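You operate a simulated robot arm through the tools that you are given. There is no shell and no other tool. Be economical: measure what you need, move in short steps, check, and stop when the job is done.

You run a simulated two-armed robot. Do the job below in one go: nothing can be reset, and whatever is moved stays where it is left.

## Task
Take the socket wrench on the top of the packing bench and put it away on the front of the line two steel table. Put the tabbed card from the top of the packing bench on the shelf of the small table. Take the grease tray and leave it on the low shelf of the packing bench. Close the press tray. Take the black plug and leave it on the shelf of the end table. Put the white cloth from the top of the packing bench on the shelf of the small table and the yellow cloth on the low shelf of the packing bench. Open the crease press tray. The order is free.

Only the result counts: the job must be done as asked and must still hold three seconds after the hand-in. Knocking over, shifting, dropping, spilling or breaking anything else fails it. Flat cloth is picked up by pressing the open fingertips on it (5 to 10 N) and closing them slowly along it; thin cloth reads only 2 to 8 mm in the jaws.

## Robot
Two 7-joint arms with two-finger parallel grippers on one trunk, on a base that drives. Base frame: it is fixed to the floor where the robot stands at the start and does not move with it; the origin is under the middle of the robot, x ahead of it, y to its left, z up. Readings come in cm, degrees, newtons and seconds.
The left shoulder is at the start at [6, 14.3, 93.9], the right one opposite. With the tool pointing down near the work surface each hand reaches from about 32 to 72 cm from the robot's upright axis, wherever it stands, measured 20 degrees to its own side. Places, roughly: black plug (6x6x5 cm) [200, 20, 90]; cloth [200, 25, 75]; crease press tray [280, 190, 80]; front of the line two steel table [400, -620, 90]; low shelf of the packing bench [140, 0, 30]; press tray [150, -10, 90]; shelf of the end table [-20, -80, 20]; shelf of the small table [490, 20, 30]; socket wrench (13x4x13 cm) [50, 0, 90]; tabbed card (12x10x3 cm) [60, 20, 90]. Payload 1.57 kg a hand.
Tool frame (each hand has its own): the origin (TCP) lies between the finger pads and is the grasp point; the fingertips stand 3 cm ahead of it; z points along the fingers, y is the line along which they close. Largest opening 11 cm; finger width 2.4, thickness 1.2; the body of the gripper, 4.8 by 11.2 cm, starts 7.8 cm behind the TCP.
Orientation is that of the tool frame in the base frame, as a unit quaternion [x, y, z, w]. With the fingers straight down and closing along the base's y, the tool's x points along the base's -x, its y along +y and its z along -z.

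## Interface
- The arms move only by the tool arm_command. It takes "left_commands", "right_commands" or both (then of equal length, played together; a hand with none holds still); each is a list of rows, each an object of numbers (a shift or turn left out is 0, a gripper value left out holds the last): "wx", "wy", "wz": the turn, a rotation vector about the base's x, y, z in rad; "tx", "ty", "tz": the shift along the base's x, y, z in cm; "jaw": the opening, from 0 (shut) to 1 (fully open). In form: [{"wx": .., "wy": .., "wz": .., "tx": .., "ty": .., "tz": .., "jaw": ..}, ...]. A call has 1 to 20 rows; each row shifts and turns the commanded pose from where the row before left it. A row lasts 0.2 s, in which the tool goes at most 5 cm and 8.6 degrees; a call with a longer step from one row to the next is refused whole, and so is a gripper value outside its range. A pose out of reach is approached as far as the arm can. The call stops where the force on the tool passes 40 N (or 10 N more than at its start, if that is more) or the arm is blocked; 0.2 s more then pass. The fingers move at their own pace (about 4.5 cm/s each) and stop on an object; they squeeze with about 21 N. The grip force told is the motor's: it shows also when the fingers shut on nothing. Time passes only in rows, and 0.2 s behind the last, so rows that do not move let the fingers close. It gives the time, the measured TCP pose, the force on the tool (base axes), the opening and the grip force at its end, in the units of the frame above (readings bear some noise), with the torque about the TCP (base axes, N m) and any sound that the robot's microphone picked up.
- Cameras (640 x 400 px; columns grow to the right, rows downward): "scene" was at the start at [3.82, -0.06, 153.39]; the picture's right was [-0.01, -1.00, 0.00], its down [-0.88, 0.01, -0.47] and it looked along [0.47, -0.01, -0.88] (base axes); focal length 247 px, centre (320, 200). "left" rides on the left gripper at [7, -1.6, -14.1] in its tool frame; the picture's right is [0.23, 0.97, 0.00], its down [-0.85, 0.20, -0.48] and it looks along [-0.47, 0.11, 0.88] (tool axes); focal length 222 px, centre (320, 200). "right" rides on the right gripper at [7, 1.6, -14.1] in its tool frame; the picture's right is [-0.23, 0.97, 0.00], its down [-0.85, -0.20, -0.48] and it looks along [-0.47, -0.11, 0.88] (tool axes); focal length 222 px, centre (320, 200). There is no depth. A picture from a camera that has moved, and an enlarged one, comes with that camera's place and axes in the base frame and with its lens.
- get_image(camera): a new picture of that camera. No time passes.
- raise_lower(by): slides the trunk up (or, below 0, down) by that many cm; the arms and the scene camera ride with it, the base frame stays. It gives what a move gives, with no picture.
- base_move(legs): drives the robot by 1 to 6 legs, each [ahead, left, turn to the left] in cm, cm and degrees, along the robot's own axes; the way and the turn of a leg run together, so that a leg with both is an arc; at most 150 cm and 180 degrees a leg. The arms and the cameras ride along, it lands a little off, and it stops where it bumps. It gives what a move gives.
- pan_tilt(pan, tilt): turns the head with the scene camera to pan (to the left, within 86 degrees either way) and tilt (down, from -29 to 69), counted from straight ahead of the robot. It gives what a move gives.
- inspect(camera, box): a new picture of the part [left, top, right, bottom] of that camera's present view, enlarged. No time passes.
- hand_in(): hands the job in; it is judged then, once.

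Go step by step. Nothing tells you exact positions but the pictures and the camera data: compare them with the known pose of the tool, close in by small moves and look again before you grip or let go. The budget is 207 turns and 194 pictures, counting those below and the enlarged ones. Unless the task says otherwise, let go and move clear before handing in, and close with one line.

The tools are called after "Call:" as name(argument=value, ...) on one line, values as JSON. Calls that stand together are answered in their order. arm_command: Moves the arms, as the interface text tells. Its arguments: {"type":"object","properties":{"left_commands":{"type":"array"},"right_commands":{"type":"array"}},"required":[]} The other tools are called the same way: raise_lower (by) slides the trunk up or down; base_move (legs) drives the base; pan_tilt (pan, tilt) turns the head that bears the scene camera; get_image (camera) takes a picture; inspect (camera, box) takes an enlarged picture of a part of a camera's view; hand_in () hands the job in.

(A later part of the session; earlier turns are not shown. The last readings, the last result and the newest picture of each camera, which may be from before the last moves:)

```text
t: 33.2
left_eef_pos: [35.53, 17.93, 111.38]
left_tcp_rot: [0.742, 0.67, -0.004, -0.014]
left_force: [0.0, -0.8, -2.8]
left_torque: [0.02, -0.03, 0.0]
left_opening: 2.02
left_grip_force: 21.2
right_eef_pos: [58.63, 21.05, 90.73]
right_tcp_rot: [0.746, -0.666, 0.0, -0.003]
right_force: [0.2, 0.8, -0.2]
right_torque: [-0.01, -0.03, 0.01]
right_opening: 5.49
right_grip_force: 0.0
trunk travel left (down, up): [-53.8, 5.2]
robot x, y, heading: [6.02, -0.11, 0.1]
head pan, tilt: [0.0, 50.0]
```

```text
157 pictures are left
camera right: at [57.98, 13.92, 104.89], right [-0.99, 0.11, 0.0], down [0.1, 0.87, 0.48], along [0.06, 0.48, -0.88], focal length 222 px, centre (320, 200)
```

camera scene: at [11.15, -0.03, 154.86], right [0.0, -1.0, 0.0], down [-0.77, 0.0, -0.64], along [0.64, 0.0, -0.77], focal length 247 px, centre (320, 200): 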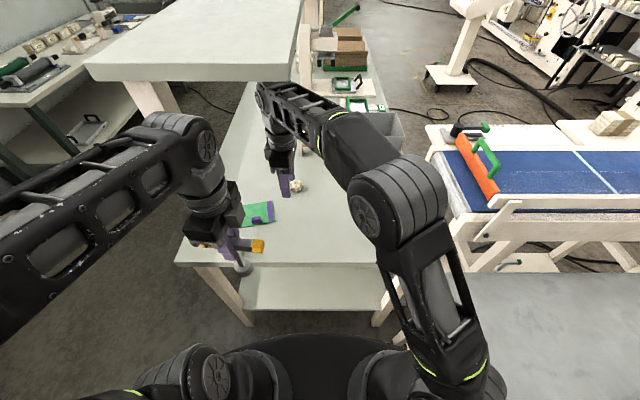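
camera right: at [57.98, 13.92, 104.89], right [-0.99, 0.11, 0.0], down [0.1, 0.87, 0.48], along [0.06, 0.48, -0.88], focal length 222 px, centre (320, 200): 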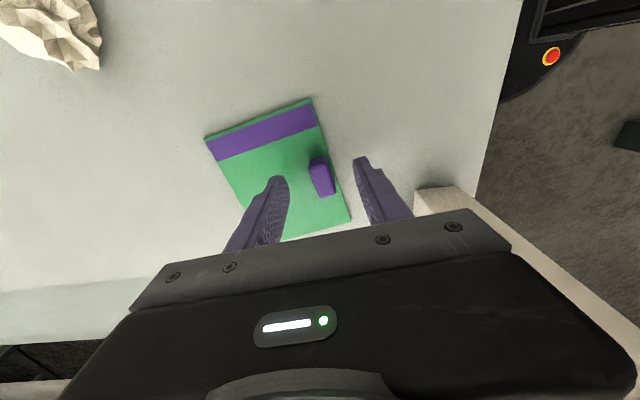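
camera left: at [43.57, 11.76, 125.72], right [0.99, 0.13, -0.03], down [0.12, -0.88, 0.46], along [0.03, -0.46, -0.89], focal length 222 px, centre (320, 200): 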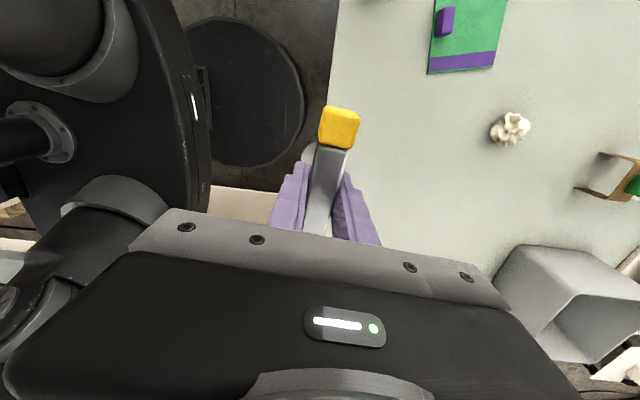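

Tab is centred between the tips. Close.

Call:
arm_command(right_commands=[{"tz": -0.3, "jaw": 0.4}, {"jaw": 0.3}, {"jaw": 0.2}, {"jaw": 0.1}, {"jaw": 0}, {}, {}])

Call:
get_image(camera="right")

```text
t: 34.8
left_eef_pos: [35.63, 17.92, 111.42]
left_tcp_rot: [0.742, 0.67, -0.004, -0.013]
left_force: [-0.3, -0.4, -2.5]
left_torque: [-0.01, -0.03, -0.02]
left_opening: 2.01
left_grip_force: 21.0
right_eef_pos: [58.6, 20.93, 90.57]
right_tcp_rot: [0.747, -0.665, -0.001, -0.002]
right_force: [0.0, -0.1, 0.3]
right_torque: [0.03, -0.03, -0.02]
right_opening: 1.51
right_grip_force: 21.1
trunk travel left (down, up): [-53.8, 5.2]
robot x, y, heading: [6.26, -0.16, 0.1]
head pan, tilt: [0.0, 50.0]
```

```text
156 pictures are left
camera right: at [57.97, 13.88, 104.61], right [-0.99, 0.11, 0.0], down [0.1, 0.87, 0.48], along [0.06, 0.48, -0.88], focal length 222 px, centre (320, 200)
```

right: 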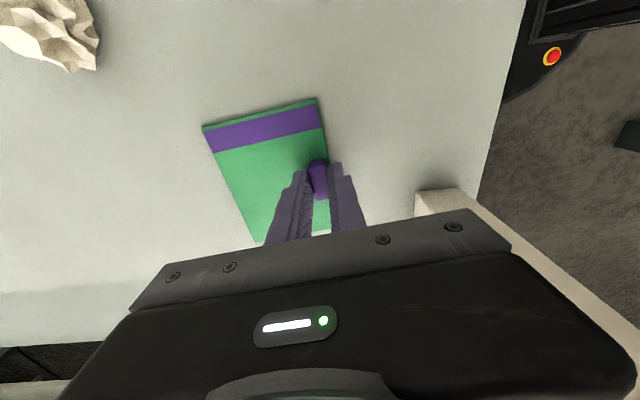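

Card gripped (1.5 cm). Lift and pull it out to the right.

Call:
arm_command(right_commands=[{"tz": 1}, {"tz": 2}, {"tz": 2}, {"tz": 2, "ty": -1}, {"tz": 1, "ty": -2}, {"tz": 1, "ty": -2}, {"tz": 1, "ty": -2}, {"ty": -2, "tz": 1}, {"ty": -2, "tz": 1}, {"ty": -2, "tz": 1}, {"ty": -2, "tz": 1}, {"ty": -2, "tx": -1}, {"ty": -2, "tx": -2}, {"ty": -2, "tx": -2}, {"ty": -2, "tx": -2}, {"ty": -2, "tx": -2}, {"ty": -2, "tx": -2}, {"ty": -2, "tx": -2}, {}])

Call:
pan_tilt(pan=0, tilt=55)

Call:
get_image(camera="scene")

Call:
pan_tilt(pan=70, tilt=40)

Call:
get_image(camera="scene")

```text
t: 38.8
left_eef_pos: [35.66, 17.84, 111.39]
left_tcp_rot: [0.743, 0.67, -0.004, -0.013]
left_force: [-0.1, -0.4, -2.5]
left_torque: [-0.01, 0.0, -0.01]
left_opening: 2.0
left_grip_force: 21.0
right_eef_pos: [45.4, -8.15, 104.46]
right_tcp_rot: [0.747, -0.665, -0.001, -0.001]
right_force: [-0.6, 0.1, -0.3]
right_torque: [-0.04, 0.04, 0.06]
right_opening: 1.5
right_grip_force: 20.6
trunk travel left (down, up): [-53.8, 5.2]
robot x, y, heading: [6.24, 0.03, 0.4]
head pan, tilt: [0.0, 50.0]
```

```text
t: 39.4
left_eef_pos: [35.68, 17.94, 111.4]
left_tcp_rot: [0.742, 0.67, -0.004, -0.013]
left_force: [1.4, 0.0, -3.2]
left_torque: [0.02, 0.01, -0.02]
left_opening: 2.0
left_grip_force: 20.9
right_eef_pos: [45.45, -8.03, 104.34]
right_tcp_rot: [0.747, -0.665, -0.001, -0.001]
right_force: [0.6, 0.2, -0.7]
right_torque: [0.01, 0.02, -0.07]
right_opening: 1.5
right_grip_force: 20.8
trunk travel left (down, up): [-53.8, 5.2]
robot x, y, heading: [6.15, 0.09, -0.0]
head pan, tilt: [0.0, 55.0]
```

```text
155 pictures are left
camera scene: at [10.63, 0.02, 154.21], right [0.0, -1.0, 0.0], down [-0.82, 0.0, -0.57], along [0.57, 0.0, -0.82], focal length 247 px, centre (320, 200)
```

scene: 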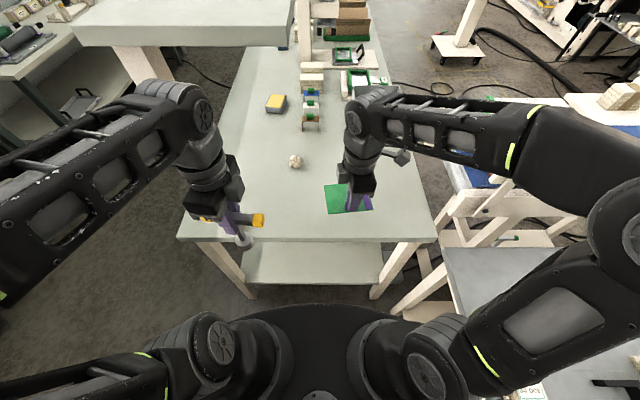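

```text
t: 40.8
left_eef_pos: [35.56, 17.85, 111.4]
left_tcp_rot: [0.742, 0.67, -0.003, -0.013]
left_force: [0.9, 0.0, -3.4]
left_torque: [0.01, -0.02, 0.01]
left_opening: 2.0
left_grip_force: 21.0
right_eef_pos: [45.43, -8.13, 104.3]
right_tcp_rot: [0.747, -0.665, 0.0, -0.002]
right_force: [-0.2, -0.1, -0.7]
right_torque: [0.03, 0.01, 0.0]
right_opening: 1.49
right_grip_force: 21.0
trunk travel left (down, up): [-53.8, 5.2]
robot x, y, heading: [6.03, 0.25, 0.1]
head pan, tilt: [70.0, 40.0]
```

```text
154 pictures are left
camera scene: at [6.32, 7.99, 156.28], right [0.94, -0.34, 0.0], down [-0.22, -0.6, -0.77], along [0.26, 0.72, -0.64], focal length 247 px, centre (320, 200)
```

scene: 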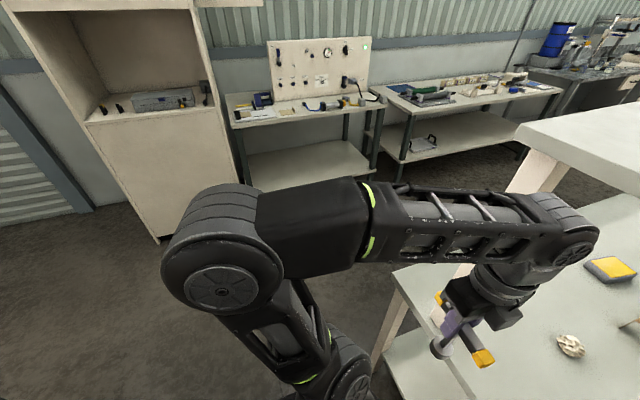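

Both items are held. The left aisle (y 42–175) is wide; I back off 25 cm, slide left to y≈105 and look.

Call:
base_move(legs=[[-28, 0, 0], [0, 105, 0]])

Call:
pan_tilt(pan=0, tilt=20)

Call:
get_image(camera="scene")

```text
t: 47.8
left_eef_pos: [9.07, 121.48, 111.41]
left_tcp_rot: [0.75, 0.661, -0.004, -0.014]
left_force: [-0.4, 0.8, -3.0]
left_torque: [0.01, 0.02, -0.03]
left_opening: 2.01
left_grip_force: 21.0
right_eef_pos: [18.26, 95.47, 104.4]
right_tcp_rot: [0.74, -0.673, 0.0, -0.001]
right_force: [-0.7, -0.4, -0.9]
right_torque: [-0.02, 0.02, 0.0]
right_opening: 1.49
right_grip_force: 21.4
trunk travel left (down, up): [-53.8, 5.2]
robot x, y, heading: [-21.08, 103.92, -1.2]
head pan, tilt: [70.0, 40.0]
```

```text
t: 49.2
left_eef_pos: [9.02, 121.47, 111.48]
left_tcp_rot: [0.75, 0.661, -0.004, -0.013]
left_force: [-0.2, 0.0, -2.8]
left_torque: [0.02, -0.02, 0.0]
left_opening: 1.98
left_grip_force: 20.9
right_eef_pos: [18.12, 95.33, 104.33]
right_tcp_rot: [0.739, -0.674, 0.0, -0.002]
right_force: [-1.2, 0.5, -0.7]
right_torque: [-0.04, 0.03, 0.0]
right_opening: 1.49
right_grip_force: 21.5
trunk travel left (down, up): [-53.8, 5.2]
robot x, y, heading: [-21.06, 103.72, -1.1]
head pan, tilt: [0.0, 20.0]
```

```text
153 pictures are left
camera scene: at [-14.26, 104.29, 159.42], right [-0.02, -1.0, 0.0], down [-0.34, 0.01, -0.94], along [0.94, -0.02, -0.34], focal length 247 px, centre (320, 200)
```

scene: 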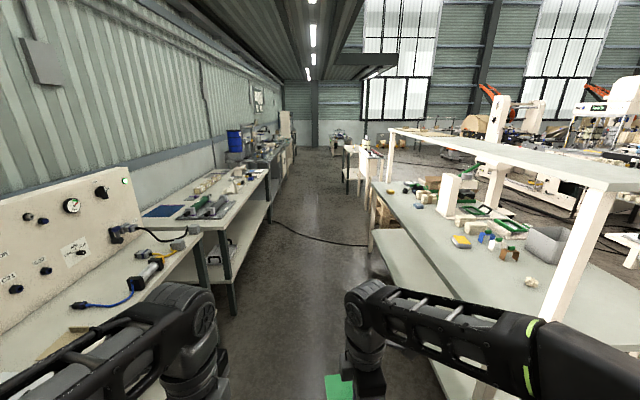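

Clear aisle. I'll zoom on the bench under the deck and the left tables.

Call:
inspect(camera="scene", box=[360, 150, 560, 275])

Call:
inspect(camera="scene", box=[130, 140, 290, 240])

Call:
inspect(camera="scene", box=[320, 110, 440, 230])

```text
3.20 times, centred on (460, 212) of scene
camera zoom: at [-14.26, 104.29, 159.42], right [-0.02, -1.0, 0.0], down [-0.34, 0.01, -0.94], along [0.94, -0.02, -0.34], focal length 791 px, centre (-128, 160)
```

zoom: 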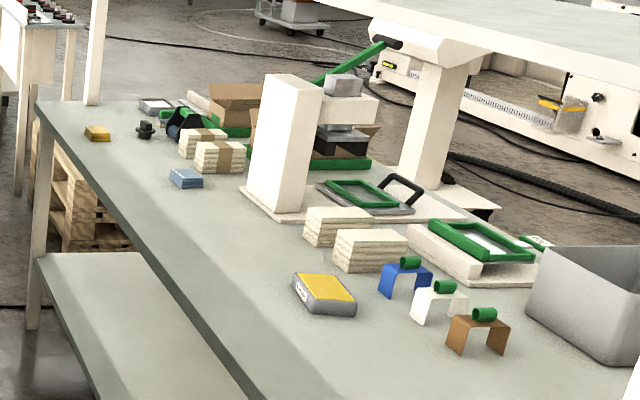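

```text
4.00 times, centred on (210, 190) of scene
camera zoom: at [-14.26, 104.29, 159.42], right [-0.02, -1.0, 0.0], down [-0.34, 0.01, -0.94], along [0.94, -0.02, -0.34], focal length 989 px, centre (760, 240)
```

zoom: 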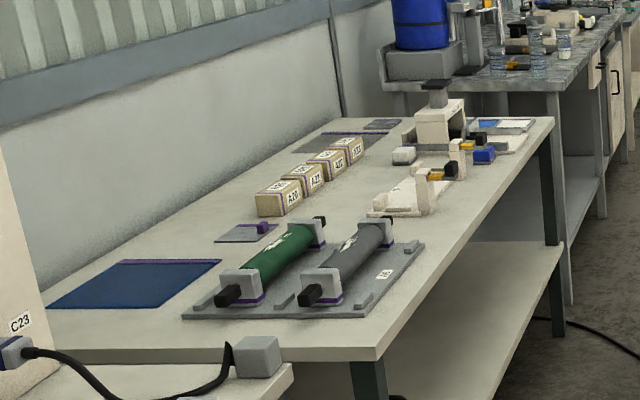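

```text
3.33 times, centred on (380, 170) of scene
camera zoom: at [-14.26, 104.29, 159.42], right [-0.02, -1.0, 0.0], down [-0.34, 0.01, -0.94], along [0.94, -0.02, -0.34], focal length 824 px, centre (120, 300)
```

zoom: 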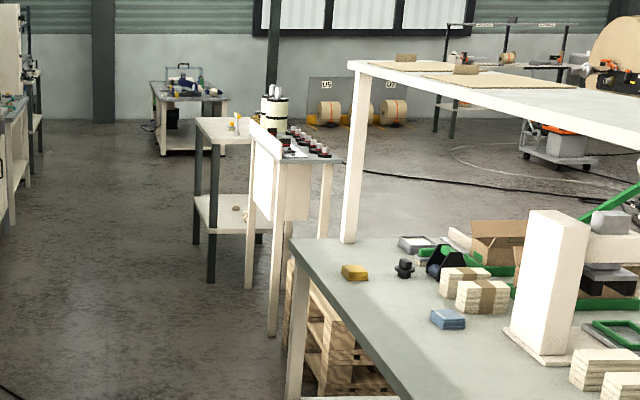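

I can see the yellow and blue folded cloths and the black plug at the bench's far end (x≈208). The dark-legged table with a shelf around x≈460–490 should be the small table. I drive along the aisle and look.

Call:
base_move(legs=[[0, 0, 1.1], [150, 0, 0], [100, 0, 0]])

Call:
get_image(camera="scene")

Call:
pan_tilt(pan=-86, tilt=30)

Call:
get_image(camera="scene")

Call:
pan_tilt(pan=60, tilt=30)

Call:
get_image(camera="scene")

```text
t: 61.5
left_eef_pos: [253.51, 128.64, 111.4]
left_tcp_rot: [0.734, 0.679, -0.004, -0.013]
left_force: [0.3, -0.2, -4.0]
left_torque: [0.01, -0.04, 0.0]
left_opening: 2.02
left_grip_force: 21.1
right_eef_pos: [263.83, 102.95, 104.38]
right_tcp_rot: [0.755, -0.656, -0.001, -0.002]
right_force: [0.1, 0.4, -0.3]
right_torque: [-0.02, 0.02, 0.0]
right_opening: 1.49
right_grip_force: 20.9
trunk travel left (down, up): [-53.8, 5.2]
robot x, y, heading: [224.48, 109.81, 1.6]
head pan, tilt: [0.0, 20.0]
```

```text
149 pictures are left
camera scene: at [231.06, 110.26, 159.42], right [0.03, -1.0, 0.0], down [-0.34, -0.01, -0.94], along [0.94, 0.02, -0.34], focal length 247 px, centre (320, 200)
```

scene: 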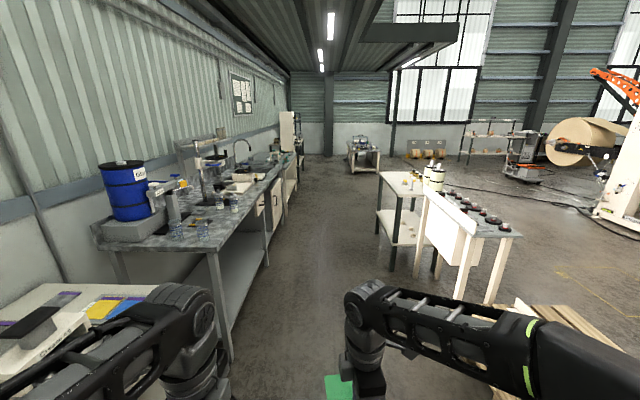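

```text
t: 63.1
left_eef_pos: [253.49, 128.6, 111.47]
left_tcp_rot: [0.734, 0.679, -0.005, -0.013]
left_force: [0.2, -0.6, -2.1]
left_torque: [0.01, -0.03, -0.02]
left_opening: 1.99
left_grip_force: 20.7
right_eef_pos: [263.84, 103.11, 104.44]
right_tcp_rot: [0.755, -0.656, -0.001, -0.001]
right_force: [0.2, 0.4, 0.2]
right_torque: [-0.02, 0.02, -0.03]
right_opening: 1.49
right_grip_force: 21.0
trunk travel left (down, up): [-53.8, 5.2]
robot x, y, heading: [224.22, 110.18, 1.5]
head pan, tilt: [-85.9, 30.0]
```

```text
148 pictures are left
camera scene: at [222.58, 101.01, 157.82], right [-1.0, -0.1, 0.0], down [-0.05, 0.5, -0.87], along [0.08, -0.86, -0.5], focal length 247 px, centre (320, 200)
```

scene: 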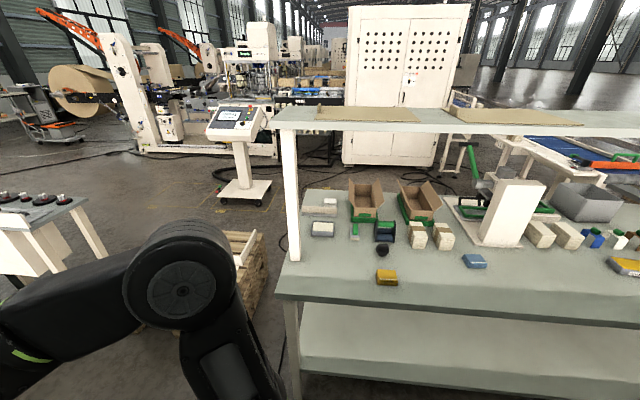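

```text
t: 65.4
left_eef_pos: [253.41, 128.69, 111.51]
left_tcp_rot: [0.734, 0.679, -0.004, -0.013]
left_force: [0.3, 1.0, -3.3]
left_torque: [0.02, -0.03, -0.01]
left_opening: 1.98
left_grip_force: 21.3
right_eef_pos: [263.79, 102.93, 104.47]
right_tcp_rot: [0.755, -0.656, 0.0, -0.002]
right_force: [0.0, 0.5, -0.7]
right_torque: [-0.02, 0.01, 0.04]
right_opening: 1.49
right_grip_force: 21.6
trunk travel left (down, up): [-53.8, 5.2]
robot x, y, heading: [224.04, 109.91, 1.5]
head pan, tilt: [60.0, 30.0]
```

```text
147 pictures are left
camera scene: at [226.02, 117.96, 157.81], right [0.88, -0.48, 0.0], down [-0.24, -0.44, -0.87], along [0.41, 0.76, -0.5], focal length 247 px, centre (320, 200)
```

scene: 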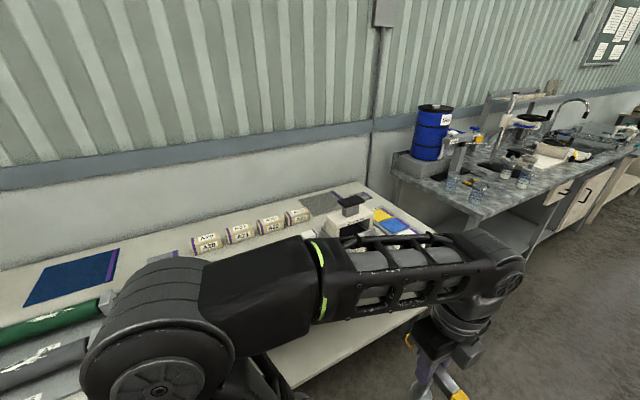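

The bench's contents are clearly visible from here. I'll zoom on both sides.

Call:
inspect(camera="scene", box=[300, 180, 460, 280])

Call:
pan_tilt(pan=-86, tilt=30)

Call:
inspect(camera="scene", box=[280, 170, 480, 295])

Call:
inspect(camera="scene", box=[440, 150, 640, 275])

Call:
pan_tilt(pan=-10, tilt=20)

Call:
inspect(camera="scene", box=[280, 120, 480, 270])

```text
4.00 times, centred on (380, 230) of scene
camera zoom: at [226.02, 117.96, 157.81], right [0.88, -0.48, 0.0], down [-0.24, -0.44, -0.87], along [0.41, 0.76, -0.5], focal length 989 px, centre (80, 80)
```

zoom: 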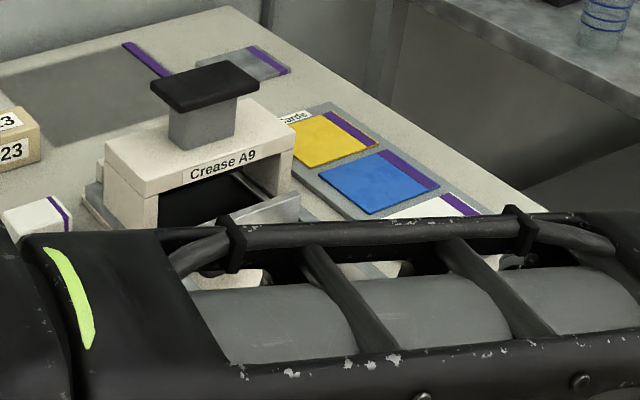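

```text
t: 67.7
left_eef_pos: [253.38, 128.68, 111.41]
left_tcp_rot: [0.734, 0.679, -0.004, -0.014]
left_force: [-0.4, 1.2, -3.7]
left_torque: [0.01, -0.04, 0.02]
left_opening: 1.99
left_grip_force: 21.2
right_eef_pos: [263.88, 103.1, 104.34]
right_tcp_rot: [0.755, -0.656, -0.001, -0.002]
right_force: [0.1, 0.1, 0.5]
right_torque: [0.01, 0.01, -0.01]
right_opening: 1.49
right_grip_force: 21.0
trunk travel left (down, up): [-53.8, 5.2]
robot x, y, heading: [224.14, 109.6, 1.4]
head pan, tilt: [-85.9, 30.0]
```

```text
3.20 times, centred on (380, 232) of scene
camera zoom: at [222.58, 101.01, 157.82], right [-1.0, -0.1, 0.0], down [-0.05, 0.5, -0.87], along [0.08, -0.86, -0.5], focal length 791 px, centre (128, 96)
```

zoom: 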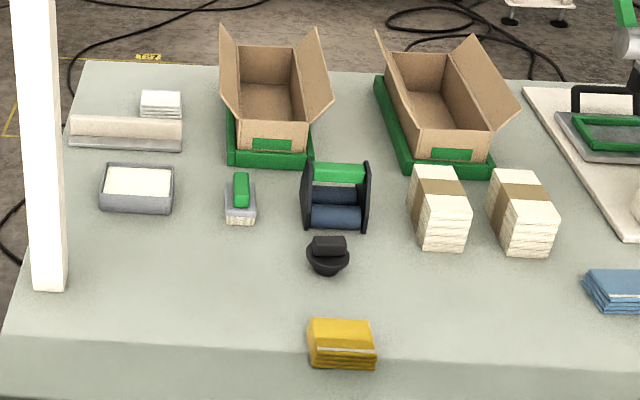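

```text
3.20 times, centred on (540, 212) of scene
camera zoom: at [222.58, 101.01, 157.82], right [-1.0, -0.1, 0.0], down [-0.05, 0.5, -0.87], along [0.08, -0.86, -0.5], focal length 791 px, centre (-384, 160)
```

zoom: 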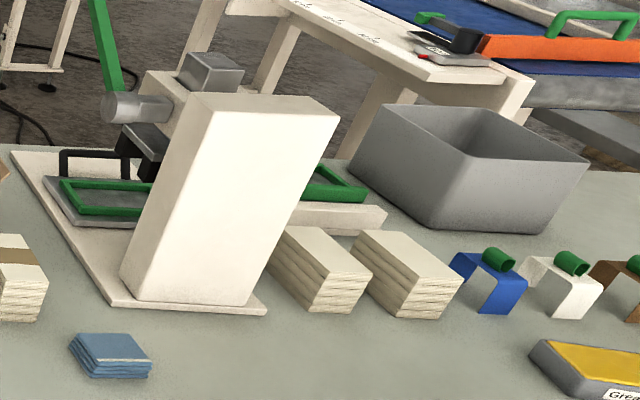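

```text
t: 69.2
left_eef_pos: [253.49, 128.66, 111.4]
left_tcp_rot: [0.734, 0.679, -0.004, -0.013]
left_force: [0.3, -0.9, -2.6]
left_torque: [0.03, 0.0, 0.01]
left_opening: 1.99
left_grip_force: 20.5
right_eef_pos: [263.85, 102.98, 104.38]
right_tcp_rot: [0.754, -0.657, 0.0, -0.002]
right_force: [0.0, 0.2, -1.2]
right_torque: [-0.01, 0.01, -0.02]
right_opening: 1.48
right_grip_force: 20.7
trunk travel left (down, up): [-53.8, 5.2]
robot x, y, heading: [224.07, 110.43, 1.5]
head pan, tilt: [-10.0, 20.0]
```

```text
2.67 times, centred on (380, 195) of scene
camera zoom: at [230.91, 108.63, 159.42], right [-0.15, -0.99, 0.0], down [-0.34, 0.05, -0.94], along [0.93, -0.14, -0.34], focal length 659 px, centre (160, 213)
```

zoom: 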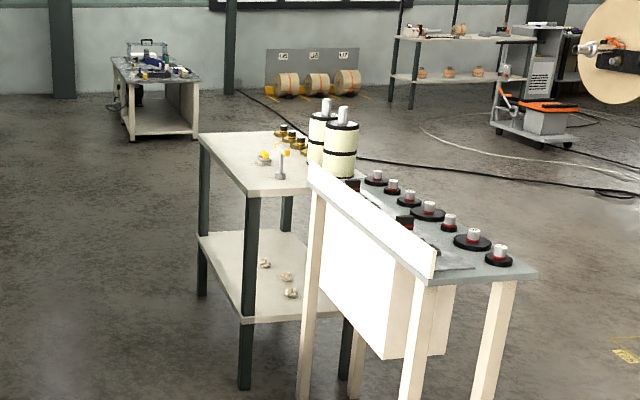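

The grey tray with yellow filling is labelled "Grease"; the yellow folded cloth and black plug are at the bench's far end, a white folded stack is at its far right corner, and "Crease A9" is the crease press. Next: card to the small table's shelf (x 435–522, left edge y≈47). I drive past its side and turn to face it.

Call:
base_move(legs=[[0, 0, -1.5], [150, 0, 0], [125, 0, 0], [0, 0, -90]])

Call:
pan_tilt(pan=0, tilt=45)

Call:
get_image(camera="scene")

```text
t: 86.8
left_eef_pos: [517.9, 80.24, 111.27]
left_tcp_rot: [0.998, -0.057, 0.007, -0.012]
left_force: [-0.9, 0.5, -2.9]
left_torque: [0.0, -0.03, 0.02]
left_opening: 1.98
left_grip_force: 20.9
right_eef_pos: [491.82, 70.74, 104.29]
right_tcp_rot: [-0.052, 0.999, -0.001, 0.002]
right_force: [0.2, 0.5, -0.8]
right_torque: [0.03, 0.02, 0.02]
right_opening: 1.48
right_grip_force: 20.8
trunk travel left (down, up): [-53.8, 5.2]
robot x, y, heading: [500.55, 109.8, -90.6]
head pan, tilt: [-10.0, 20.0]
```

```text
t: 87.7
left_eef_pos: [517.85, 80.19, 111.45]
left_tcp_rot: [0.998, -0.057, 0.007, -0.012]
left_force: [0.0, 0.3, -3.2]
left_torque: [0.01, 0.0, 0.01]
left_opening: 1.98
left_grip_force: 21.0
right_eef_pos: [491.86, 70.86, 104.34]
right_tcp_rot: [-0.053, 0.999, -0.001, 0.002]
right_force: [0.2, 0.0, -1.0]
right_torque: [0.04, 0.01, 0.01]
right_opening: 1.5
right_grip_force: 20.6
trunk travel left (down, up): [-53.8, 5.2]
robot x, y, heading: [500.33, 109.91, -90.7]
head pan, tilt: [0.0, 45.0]
```

```text
142 pictures are left
camera scene: at [500.66, 104.93, 155.56], right [-1.0, 0.01, 0.0], down [0.01, 0.71, -0.71], along [-0.01, -0.71, -0.71], focal length 247 px, centre (320, 200)
```

scene: 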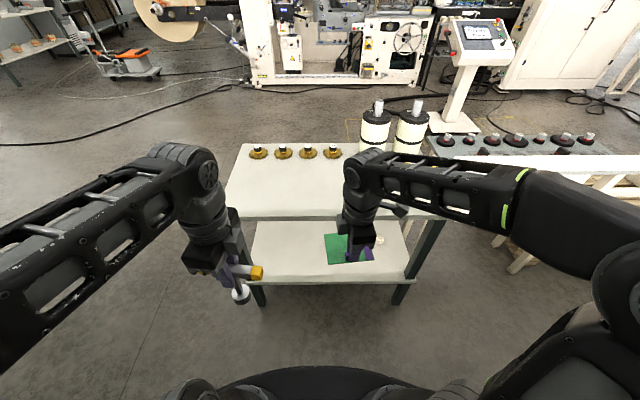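

Facing the small table: top front edge y≈46, shelf z≈36. Lower the trunk and look into the shelf.

Call:
raise_lower(by=-45)

Call:
pan_tilt(pan=-8, tilt=45)

Call:
get_image(camera="scene")

Call:
get_image(camera="right")

```text
refused: -45 is not a number from -40 to 40
```

```text
t: 88.4
left_eef_pos: [517.85, 80.32, 111.3]
left_tcp_rot: [0.998, -0.057, 0.007, -0.011]
left_force: [-0.7, 0.1, -2.2]
left_torque: [0.01, 0.0, 0.02]
left_opening: 1.97
left_grip_force: 20.5
right_eef_pos: [491.87, 70.82, 104.37]
right_tcp_rot: [-0.052, 0.999, 0.0, 0.001]
right_force: [0.5, 0.0, 0.2]
right_torque: [0.01, -0.03, 0.01]
right_opening: 1.51
right_grip_force: 21.3
trunk travel left (down, up): [-53.8, 5.2]
robot x, y, heading: [500.27, 110.05, -90.6]
head pan, tilt: [-8.0, 45.0]
```

```text
141 pictures are left
camera scene: at [499.53, 105.02, 155.55], right [-0.99, 0.15, 0.0], down [0.1, 0.7, -0.71], along [-0.11, -0.7, -0.71], focal length 247 px, centre (320, 200)
```

scene: 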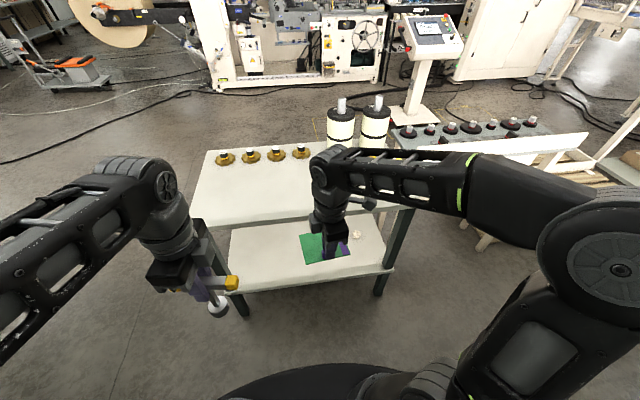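

```text
140 pictures are left
camera right: at [484.88, 71.74, 118.48], right [0.12, 0.99, 0.0], down [0.87, -0.11, 0.48], along [0.48, -0.06, -0.88], focal length 222 px, centre (320, 200)
```

right: 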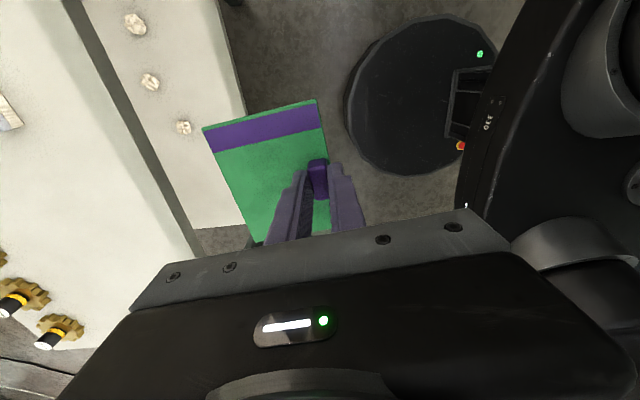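

Waste balls lie on the shelf near [494,22], [480,18], [465,20], so I'll put the card near x≈510, y 29–39. Shift 18 cm left, lower the trunk, then advance.

Call:
base_move(legs=[[0, 18, 0.6]])

Call:
raise_lower(by=-40)

Call:
raise_lower(by=-10)

Call:
get_image(camera="scene")

Call:
get_image(camera="right")

```text
t: 89.9
left_eef_pos: [535.89, 80.22, 111.37]
left_tcp_rot: [0.999, -0.053, 0.006, -0.012]
left_force: [0.6, 0.5, -3.4]
left_torque: [0.0, 0.01, -0.01]
left_opening: 1.98
left_grip_force: 21.4
right_eef_pos: [510.09, 70.71, 104.34]
right_tcp_rot: [-0.055, 0.998, 0.0, 0.001]
right_force: [1.1, -0.4, -0.7]
right_torque: [0.01, 0.03, 0.0]
right_opening: 1.5
right_grip_force: 20.4
trunk travel left (down, up): [-53.8, 5.2]
robot x, y, heading: [518.33, 109.53, -90.0]
head pan, tilt: [-8.0, 45.0]
```

```text
t: 93.7
left_eef_pos: [535.75, 80.34, 71.38]
left_tcp_rot: [0.999, -0.053, 0.007, -0.011]
left_force: [0.1, 0.2, -2.3]
left_torque: [-0.03, 0.0, 0.0]
left_opening: 1.99
left_grip_force: 21.1
right_eef_pos: [509.95, 70.6, 64.25]
right_tcp_rot: [-0.056, 0.998, -0.001, 0.001]
right_force: [-0.4, 0.0, 0.0]
right_torque: [0.01, -0.05, 0.0]
right_opening: 1.48
right_grip_force: 20.8
trunk travel left (down, up): [-13.8, 45.2]
robot x, y, heading: [517.92, 109.93, -90.1]
head pan, tilt: [-8.0, 45.0]
```

```text
t: 95.0
left_eef_pos: [535.84, 80.36, 61.34]
left_tcp_rot: [0.998, -0.053, 0.007, -0.012]
left_force: [-0.2, 0.1, -3.7]
left_torque: [-0.02, -0.03, 0.02]
left_opening: 2.0
left_grip_force: 21.2
right_eef_pos: [509.82, 70.68, 54.33]
right_tcp_rot: [-0.055, 0.999, -0.001, 0.002]
right_force: [0.5, 0.0, 0.0]
right_torque: [0.03, 0.03, -0.02]
right_opening: 1.51
right_grip_force: 20.9
trunk travel left (down, up): [-3.8, 55.2]
robot x, y, heading: [517.62, 110.21, -89.9]
head pan, tilt: [-8.0, 45.0]
```

```text
139 pictures are left
camera scene: at [517.27, 104.92, 105.56], right [-0.99, 0.14, 0.0], down [0.1, 0.7, -0.71], along [-0.1, -0.7, -0.71], focal length 247 px, centre (320, 200)
```

scene: 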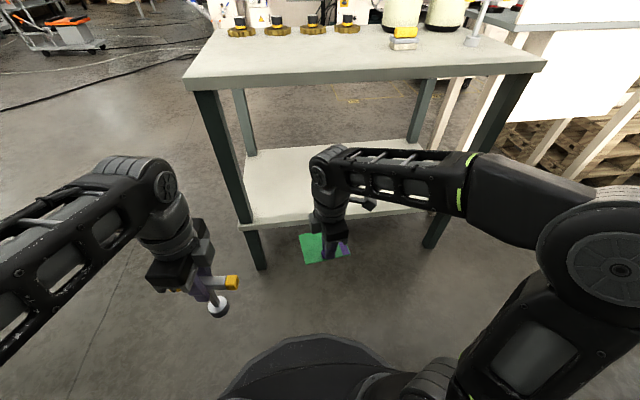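

```text
138 pictures are left
camera right: at [502.91, 71.51, 68.49], right [0.12, 0.99, 0.0], down [0.87, -0.1, 0.48], along [0.48, -0.06, -0.88], focal length 222 px, centre (320, 200)
```

right: 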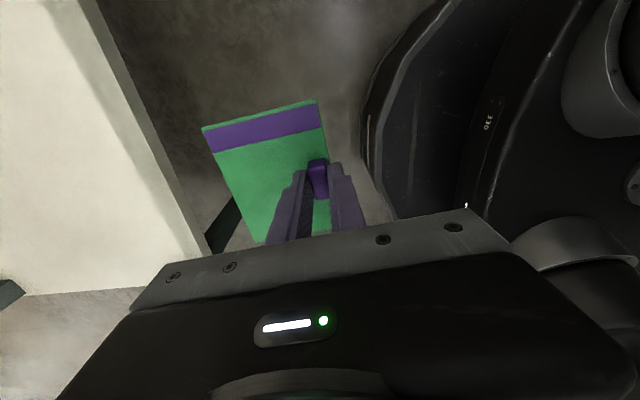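

Shelf top z≈36, table underside z≈82, my wrist top ≈82 now, so I lower another 8 cm before advancing 20 cm.

Call:
raise_lower(by=-3.5)

Call:
arm_command(right_commands=[{"tz": -1.5}, {"tz": -1.5}, {"tz": -1.5}, {}])

Call:
base_move(legs=[[19, 0, 0]])

Call:
get_image(camera="scene")

Call:
get_image(camera="right")

```text
t: 95.8
left_eef_pos: [535.83, 80.33, 58.06]
left_tcp_rot: [0.998, -0.053, 0.007, -0.012]
left_force: [-0.7, 0.2, -2.8]
left_torque: [-0.03, 0.05, -0.03]
left_opening: 1.99
left_grip_force: 20.5
right_eef_pos: [509.85, 70.6, 50.8]
right_tcp_rot: [-0.056, 0.998, -0.002, 0.002]
right_force: [-0.5, 0.0, 0.7]
right_torque: [-0.01, -0.03, 0.01]
right_opening: 1.5
right_grip_force: 21.1
trunk travel left (down, up): [-0.3, 58.7]
robot x, y, heading: [518.1, 110.08, -90.3]
head pan, tilt: [-8.0, 45.0]
```

```text
t: 96.8
left_eef_pos: [535.65, 80.32, 57.93]
left_tcp_rot: [0.998, -0.053, 0.007, -0.012]
left_force: [0.7, -0.8, -3.9]
left_torque: [-0.01, 0.0, 0.02]
left_opening: 1.99
left_grip_force: 21.1
right_eef_pos: [509.75, 70.7, 46.43]
right_tcp_rot: [-0.055, 0.998, -0.001, 0.002]
right_force: [0.4, -0.4, -0.3]
right_torque: [0.01, -0.02, 0.01]
right_opening: 1.49
right_grip_force: 21.9
trunk travel left (down, up): [-0.3, 58.7]
robot x, y, heading: [517.72, 110.17, -90.0]
head pan, tilt: [-8.0, 45.0]
```

```text
t: 98.4
left_eef_pos: [535.79, 61.08, 57.96]
left_tcp_rot: [0.998, -0.053, 0.007, -0.012]
left_force: [0.4, -0.9, -2.1]
left_torque: [0.01, -0.04, 0.0]
left_opening: 1.99
left_grip_force: 21.1
right_eef_pos: [509.81, 51.5, 46.42]
right_tcp_rot: [-0.056, 0.998, -0.001, 0.001]
right_force: [-0.2, -0.2, 0.1]
right_torque: [0.02, -0.01, 0.03]
right_opening: 1.51
right_grip_force: 20.5
trunk travel left (down, up): [-0.3, 58.7]
robot x, y, heading: [518.22, 90.74, -90.0]
head pan, tilt: [-8.0, 45.0]
```

```text
137 pictures are left
camera scene: at [517.24, 85.59, 102.05], right [-0.99, 0.14, 0.0], down [0.1, 0.7, -0.71], along [-0.1, -0.7, -0.71], focal length 247 px, centre (320, 200)
```

scene: 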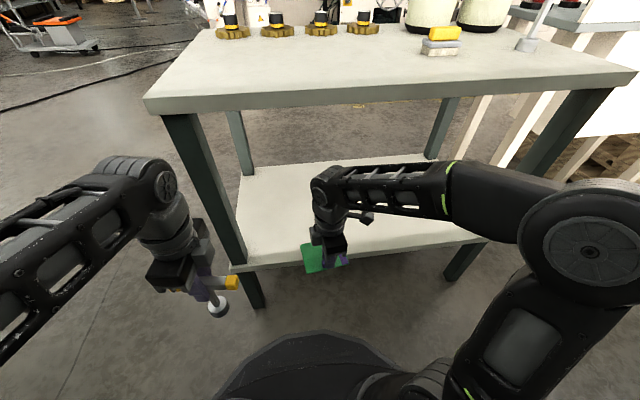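

```text
136 pictures are left
camera right: at [502.83, 52.27, 60.45], right [0.12, 0.99, 0.0], down [0.87, -0.1, 0.48], along [0.48, -0.06, -0.88], focal length 222 px, centre (320, 200)
```

right: 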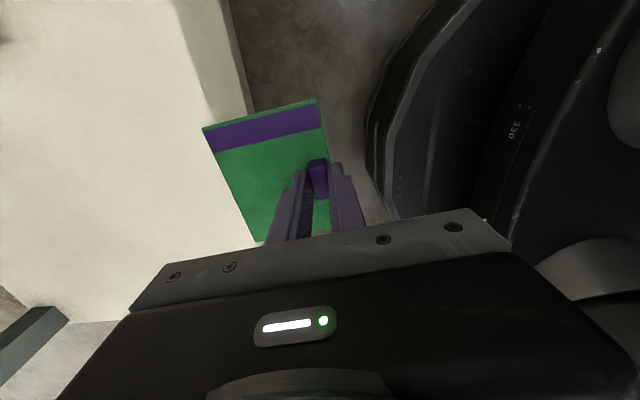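

Extend the right arm 13 cm into the shelf, then lower by contact.

Call:
arm_command(right_commands=[{"ty": -2}, {"ty": -2}, {"ty": -2}, {"ty": -2}, {"ty": -2}, {"ty": -2}, {"ty": -1.5}, {"tz": -1}, {"tz": -1}, {}])

Call:
get_image(camera="right")

Call:
get_image(camera="scene")

```text
t: 100.6
left_eef_pos: [535.77, 60.96, 57.84]
left_tcp_rot: [0.998, -0.053, 0.006, -0.012]
left_force: [1.3, 0.2, -2.4]
left_torque: [-0.04, -0.01, -0.01]
left_opening: 2.0
left_grip_force: 20.7
right_eef_pos: [509.66, 37.83, 44.27]
right_tcp_rot: [-0.056, 0.998, -0.001, 0.002]
right_force: [-0.1, 0.6, -0.4]
right_torque: [0.02, 0.01, 0.03]
right_opening: 1.51
right_grip_force: 20.8
trunk travel left (down, up): [-0.3, 58.7]
robot x, y, heading: [518.23, 90.75, -89.8]
head pan, tilt: [-8.0, 45.0]
```

```text
135 pictures are left
camera right: at [502.77, 38.7, 58.36], right [0.12, 0.99, 0.0], down [0.87, -0.1, 0.48], along [0.48, -0.06, -0.88], focal length 222 px, centre (320, 200)
```

right: 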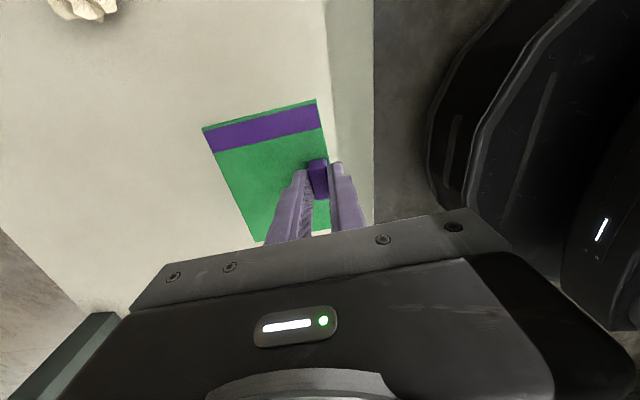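

```text
134 pictures are left
camera scene: at [517.24, 85.58, 102.05], right [-0.99, 0.14, 0.0], down [0.1, 0.7, -0.71], along [-0.1, -0.7, -0.71], focal length 247 px, centre (320, 200)
```

scene: 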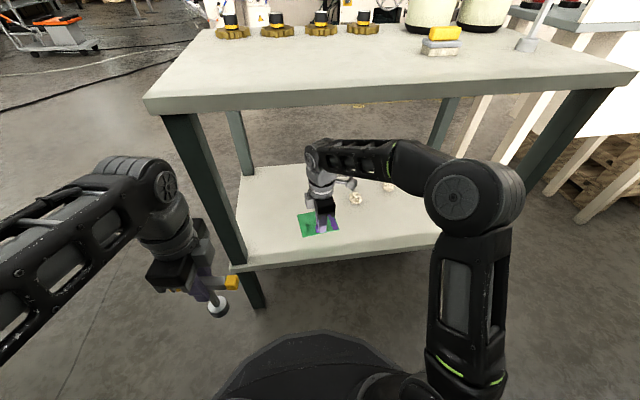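

Card is within the shelf (front edge y≈43). Lower gently until contact.

Call:
arm_command(right_commands=[{"tz": -0.7}, {"tz": -0.7}, {"tz": -0.5}, {"tz": -0.4}, {}])

Call:
get_image(camera="right")

```text
t: 101.8
left_eef_pos: [535.78, 61.03, 57.87]
left_tcp_rot: [0.998, -0.053, 0.007, -0.012]
left_force: [0.3, -0.3, -2.7]
left_torque: [-0.03, -0.01, 0.0]
left_opening: 1.96
left_grip_force: 20.6
right_eef_pos: [509.8, 37.97, 42.11]
right_tcp_rot: [-0.056, 0.998, -0.001, 0.002]
right_force: [0.8, -0.1, -1.0]
right_torque: [0.0, 0.02, 0.01]
right_opening: 1.47
right_grip_force: 21.2
trunk travel left (down, up): [-0.3, 58.7]
robot x, y, heading: [518.15, 90.12, -90.2]
head pan, tilt: [-8.0, 45.0]
```

```text
133 pictures are left
camera right: at [502.81, 38.78, 56.16], right [0.12, 0.99, 0.0], down [0.87, -0.1, 0.48], along [0.48, -0.06, -0.88], focal length 222 px, centre (320, 200)
```

right: 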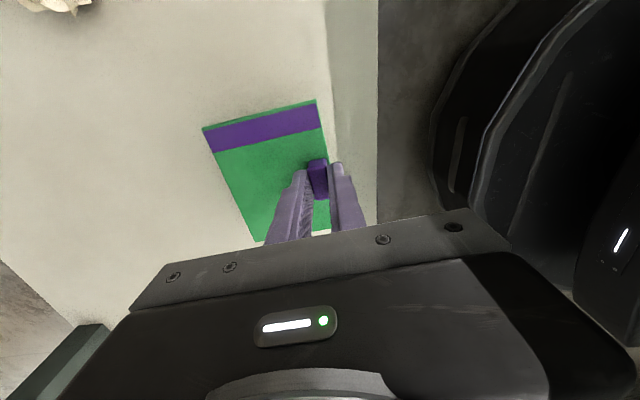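

Call:
arm_command(right_commands=[{"tz": -0.5}, {"tz": -0.5}, {"tz": -0.5}, {"tz": -0.5}, {}])

```text
t: 103.0
left_eef_pos: [535.74, 60.98, 57.85]
left_tcp_rot: [0.999, -0.053, 0.007, -0.012]
left_force: [0.5, 0.8, -2.9]
left_torque: [-0.01, -0.04, 0.02]
left_opening: 2.0
left_grip_force: 21.4
right_eef_pos: [509.74, 37.97, 40.11]
right_tcp_rot: [-0.057, 0.998, -0.001, 0.002]
right_force: [-0.3, 0.4, -0.6]
right_torque: [0.03, 0.02, 0.01]
right_opening: 1.51
right_grip_force: 21.5
trunk travel left (down, up): [-0.3, 58.7]
robot x, y, heading: [517.85, 90.82, -90.0]
head pan, tilt: [-8.0, 45.0]
```

No contact yet; the shelf is lower. Continue in small steps.

Call:
arm_command(right_commands=[{"tz": -0.5}, {"tz": -0.5}, {"tz": -0.5}, {"tz": -0.5}, {}])

Call:
get_image(camera="right")

```text
t: 104.2
left_eef_pos: [535.83, 61.1, 57.91]
left_tcp_rot: [0.998, -0.054, 0.007, -0.012]
left_force: [-0.9, -0.1, -3.3]
left_torque: [-0.02, -0.01, 0.01]
left_opening: 2.0
left_grip_force: 20.6
right_eef_pos: [509.81, 37.91, 38.2]
right_tcp_rot: [-0.055, 0.998, -0.003, 0.002]
right_force: [-3.6, 2.9, 24.0]
right_torque: [0.11, 0.1, -0.01]
right_opening: 1.53
right_grip_force: 21.3
trunk travel left (down, up): [-0.3, 58.7]
robot x, y, heading: [518.07, 90.5, -90.1]
head pan, tilt: [-8.0, 45.0]
```

```text
132 pictures are left
camera right: at [502.86, 38.77, 52.3], right [0.12, 0.99, -0.01], down [0.87, -0.1, 0.48], along [0.48, -0.06, -0.88], focal length 222 px, centre (320, 200)
```

right: 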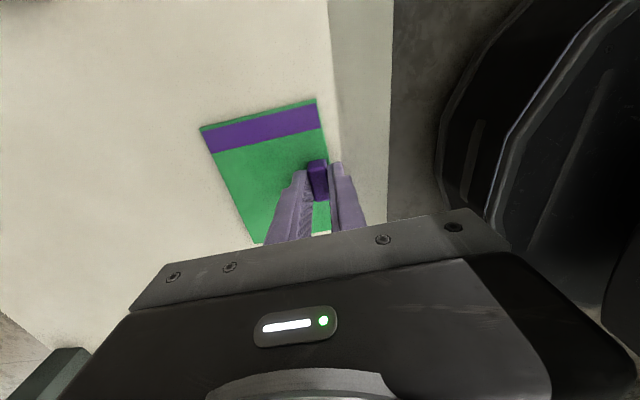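

Contact. Ease up slightly, release and lift.

Call:
arm_command(right_commands=[{"tz": 0.2}, {"tz": 0.1}, {"jaw": 0.2}, {"jaw": 0.3}, {"jaw": 0.4}, {}, {"tz": 1}, {"tz": 1.5}, {"tz": 2}, {"tz": 2}, {"ty": 2}, {"ty": 3}, {"ty": 3}, {"ty": 3}, {"ty": 3}, {}])

Call:
get_image(camera="right")

Call:
get_image(camera="scene")

```text
t: 107.6
left_eef_pos: [535.84, 60.97, 57.92]
left_tcp_rot: [0.998, -0.054, 0.006, -0.012]
left_force: [0.2, -0.2, -3.0]
left_torque: [-0.01, 0.01, -0.02]
left_opening: 2.0
left_grip_force: 21.0
right_eef_pos: [509.67, 51.87, 44.75]
right_tcp_rot: [-0.056, 0.998, -0.001, 0.002]
right_force: [0.7, -1.4, 0.4]
right_torque: [0.04, -0.01, 0.03]
right_opening: 4.39
right_grip_force: 0.1
trunk travel left (down, up): [-0.3, 58.7]
robot x, y, heading: [517.52, 90.74, -90.1]
head pan, tilt: [-8.0, 45.0]
```

```text
131 pictures are left
camera right: at [502.8, 52.72, 58.92], right [0.12, 0.99, 0.0], down [0.87, -0.1, 0.48], along [0.48, -0.06, -0.88], focal length 222 px, centre (320, 200)
```

right: 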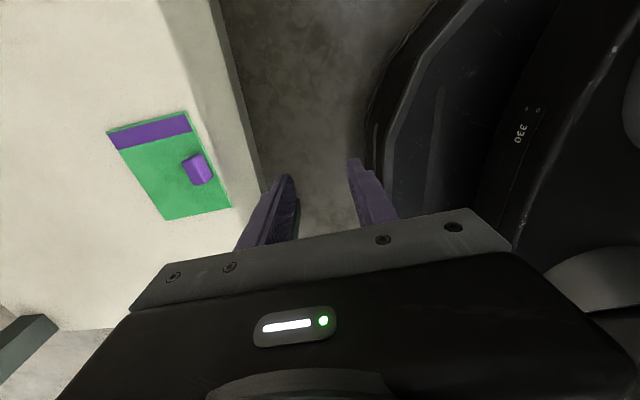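

```text
130 pictures are left
camera scene: at [517.24, 85.58, 102.05], right [-0.99, 0.14, 0.0], down [0.1, 0.7, -0.71], along [-0.1, -0.7, -0.71], focal length 247 px, centre (320, 200)
```

scene: 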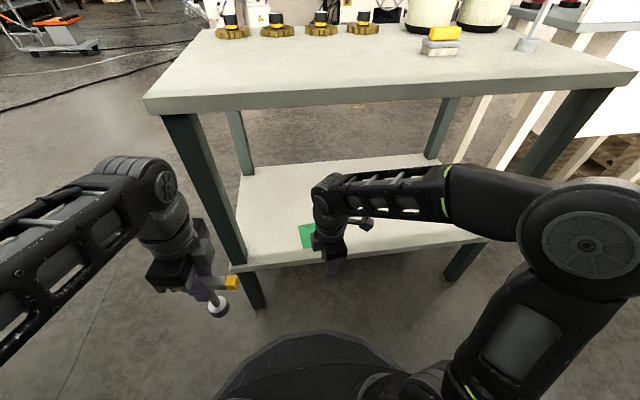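

Card is placed. Back away, raise the trunk, and head round the table's far side to scout toward the line-two table.

Call:
base_move(legs=[[-32, 0, 0]])

Call:
raise_lower(by=40)

Call:
raise_lower(by=18.5)

Call:
arm_command(right_commands=[{"tz": 2, "tx": -1.5}, {"tz": 2, "tx": -1.5}, {"tz": 2, "tx": -2}, {"tx": -2, "ty": 2}, {"tx": -2, "ty": 2}, {"ty": 2}, {"ty": 2}])

Call:
pan_tilt(pan=0, tilt=12)

Call:
get_image(camera="scene")

Call:
pan_tilt(pan=40, tilt=15)

Call:
get_image(camera="scene")

```text
t: 109.7
left_eef_pos: [535.86, 93.32, 57.92]
left_tcp_rot: [0.998, -0.054, 0.007, -0.012]
left_force: [-0.6, -0.3, -3.1]
left_torque: [-0.03, -0.03, 0.04]
left_opening: 1.98
left_grip_force: 21.0
right_eef_pos: [509.72, 84.17, 44.71]
right_tcp_rot: [-0.055, 0.998, 0.0, 0.001]
right_force: [0.0, -0.4, 0.0]
right_torque: [0.0, -0.03, 0.02]
right_opening: 4.42
right_grip_force: 0.0
trunk travel left (down, up): [-0.3, 58.7]
robot x, y, heading: [518.12, 122.98, -90.2]
head pan, tilt: [-8.0, 45.0]
```

```text
t: 113.6
left_eef_pos: [535.76, 93.4, 97.95]
left_tcp_rot: [0.998, -0.054, 0.007, -0.012]
left_force: [-0.4, -0.4, -3.8]
left_torque: [-0.05, -0.02, 0.03]
left_opening: 1.99
left_grip_force: 21.0
right_eef_pos: [509.68, 84.18, 84.83]
right_tcp_rot: [-0.054, 0.999, -0.001, 0.002]
right_force: [0.5, 0.6, 0.9]
right_torque: [0.01, 0.0, -0.01]
right_opening: 4.38
right_grip_force: 0.1
trunk travel left (down, up): [-40.3, 18.7]
robot x, y, heading: [518.31, 123.3, -90.1]
head pan, tilt: [-8.0, 45.0]
```

```text
t: 115.6
left_eef_pos: [535.71, 93.31, 116.38]
left_tcp_rot: [0.998, -0.053, 0.008, -0.012]
left_force: [-0.3, -0.5, -2.7]
left_torque: [0.01, -0.02, -0.04]
left_opening: 1.98
left_grip_force: 21.2
right_eef_pos: [509.77, 84.18, 103.37]
right_tcp_rot: [-0.055, 0.998, 0.0, 0.002]
right_force: [-0.2, -0.4, -0.8]
right_torque: [-0.02, -0.01, 0.01]
right_opening: 4.4
right_grip_force: 0.2
trunk travel left (down, up): [-58.8, 0.2]
robot x, y, heading: [518.14, 123.0, -90.3]
head pan, tilt: [-8.0, 45.0]
```

```text
t: 117.2
left_eef_pos: [535.81, 93.46, 116.43]
left_tcp_rot: [0.998, -0.054, 0.007, -0.012]
left_force: [1.0, 0.6, -3.5]
left_torque: [-0.01, 0.0, 0.01]
left_opening: 1.97
left_grip_force: 21.1
right_eef_pos: [500.78, 92.31, 109.35]
right_tcp_rot: [-0.056, 0.998, -0.001, 0.002]
right_force: [0.5, 0.0, 0.0]
right_torque: [-0.01, 0.0, -0.02]
right_opening: 4.39
right_grip_force: 0.0
trunk travel left (down, up): [-58.8, 0.2]
robot x, y, heading: [518.3, 123.0, -90.1]
head pan, tilt: [-8.0, 45.0]
```

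```text
t: 118.2
left_eef_pos: [535.74, 93.34, 116.4]
left_tcp_rot: [0.998, -0.055, 0.007, -0.012]
left_force: [-0.3, -0.3, -4.0]
left_torque: [0.0, -0.02, 0.0]
left_opening: 1.98
left_grip_force: 20.5
right_eef_pos: [500.71, 92.24, 109.41]
right_tcp_rot: [-0.056, 0.998, 0.0, 0.001]
right_force: [0.9, -1.2, 0.8]
right_torque: [0.0, 0.03, 0.0]
right_opening: 4.4
right_grip_force: 0.1
trunk travel left (down, up): [-58.8, 0.2]
robot x, y, heading: [517.91, 123.32, -90.3]
head pan, tilt: [0.0, 12.0]
```

```text
129 pictures are left
camera scene: at [518.44, 116.67, 165.71], right [-1.0, 0.0, 0.0], down [0.0, 0.21, -0.98], along [0.0, -0.98, -0.21], focal length 247 px, centre (320, 200)
```

scene: 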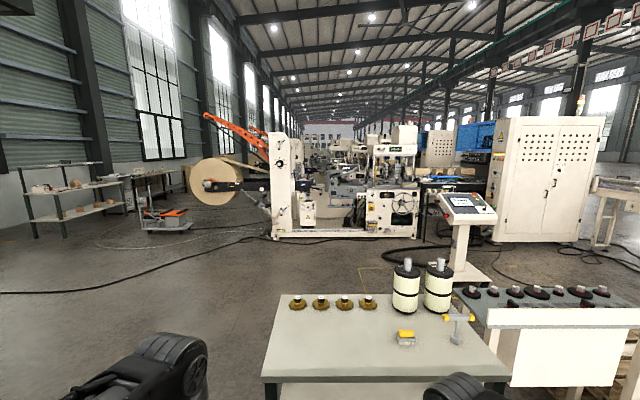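

```text
t: 119.2
left_eef_pos: [535.74, 93.36, 116.37]
left_tcp_rot: [0.998, -0.053, 0.006, -0.012]
left_force: [-0.4, 0.0, -3.6]
left_torque: [-0.02, -0.05, 0.01]
left_opening: 1.98
left_grip_force: 21.1
right_eef_pos: [500.7, 92.26, 109.37]
right_tcp_rot: [-0.055, 0.998, -0.001, 0.002]
right_force: [1.1, 0.2, -0.9]
right_torque: [-0.02, -0.03, -0.02]
right_opening: 4.38
right_grip_force: 0.0
trunk travel left (down, up): [-58.8, 0.2]
robot x, y, heading: [518.27, 123.15, -90.4]
head pan, tilt: [40.0, 15.0]
```

```text
128 pictures are left
camera scene: at [524.44, 118.82, 165.23], right [-0.77, -0.64, 0.0], down [-0.17, 0.2, -0.97], along [0.62, -0.74, -0.26], focal length 247 px, centre (320, 200)
```

scene: 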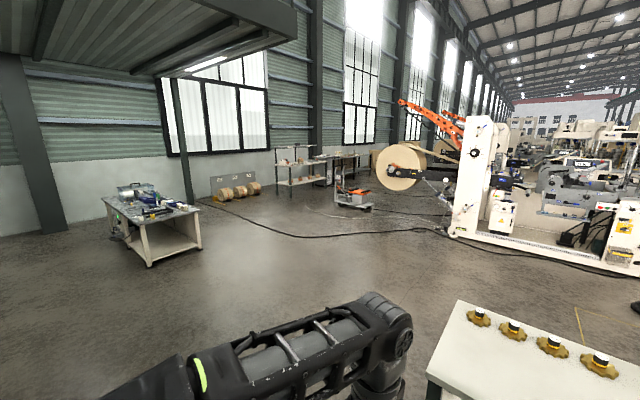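

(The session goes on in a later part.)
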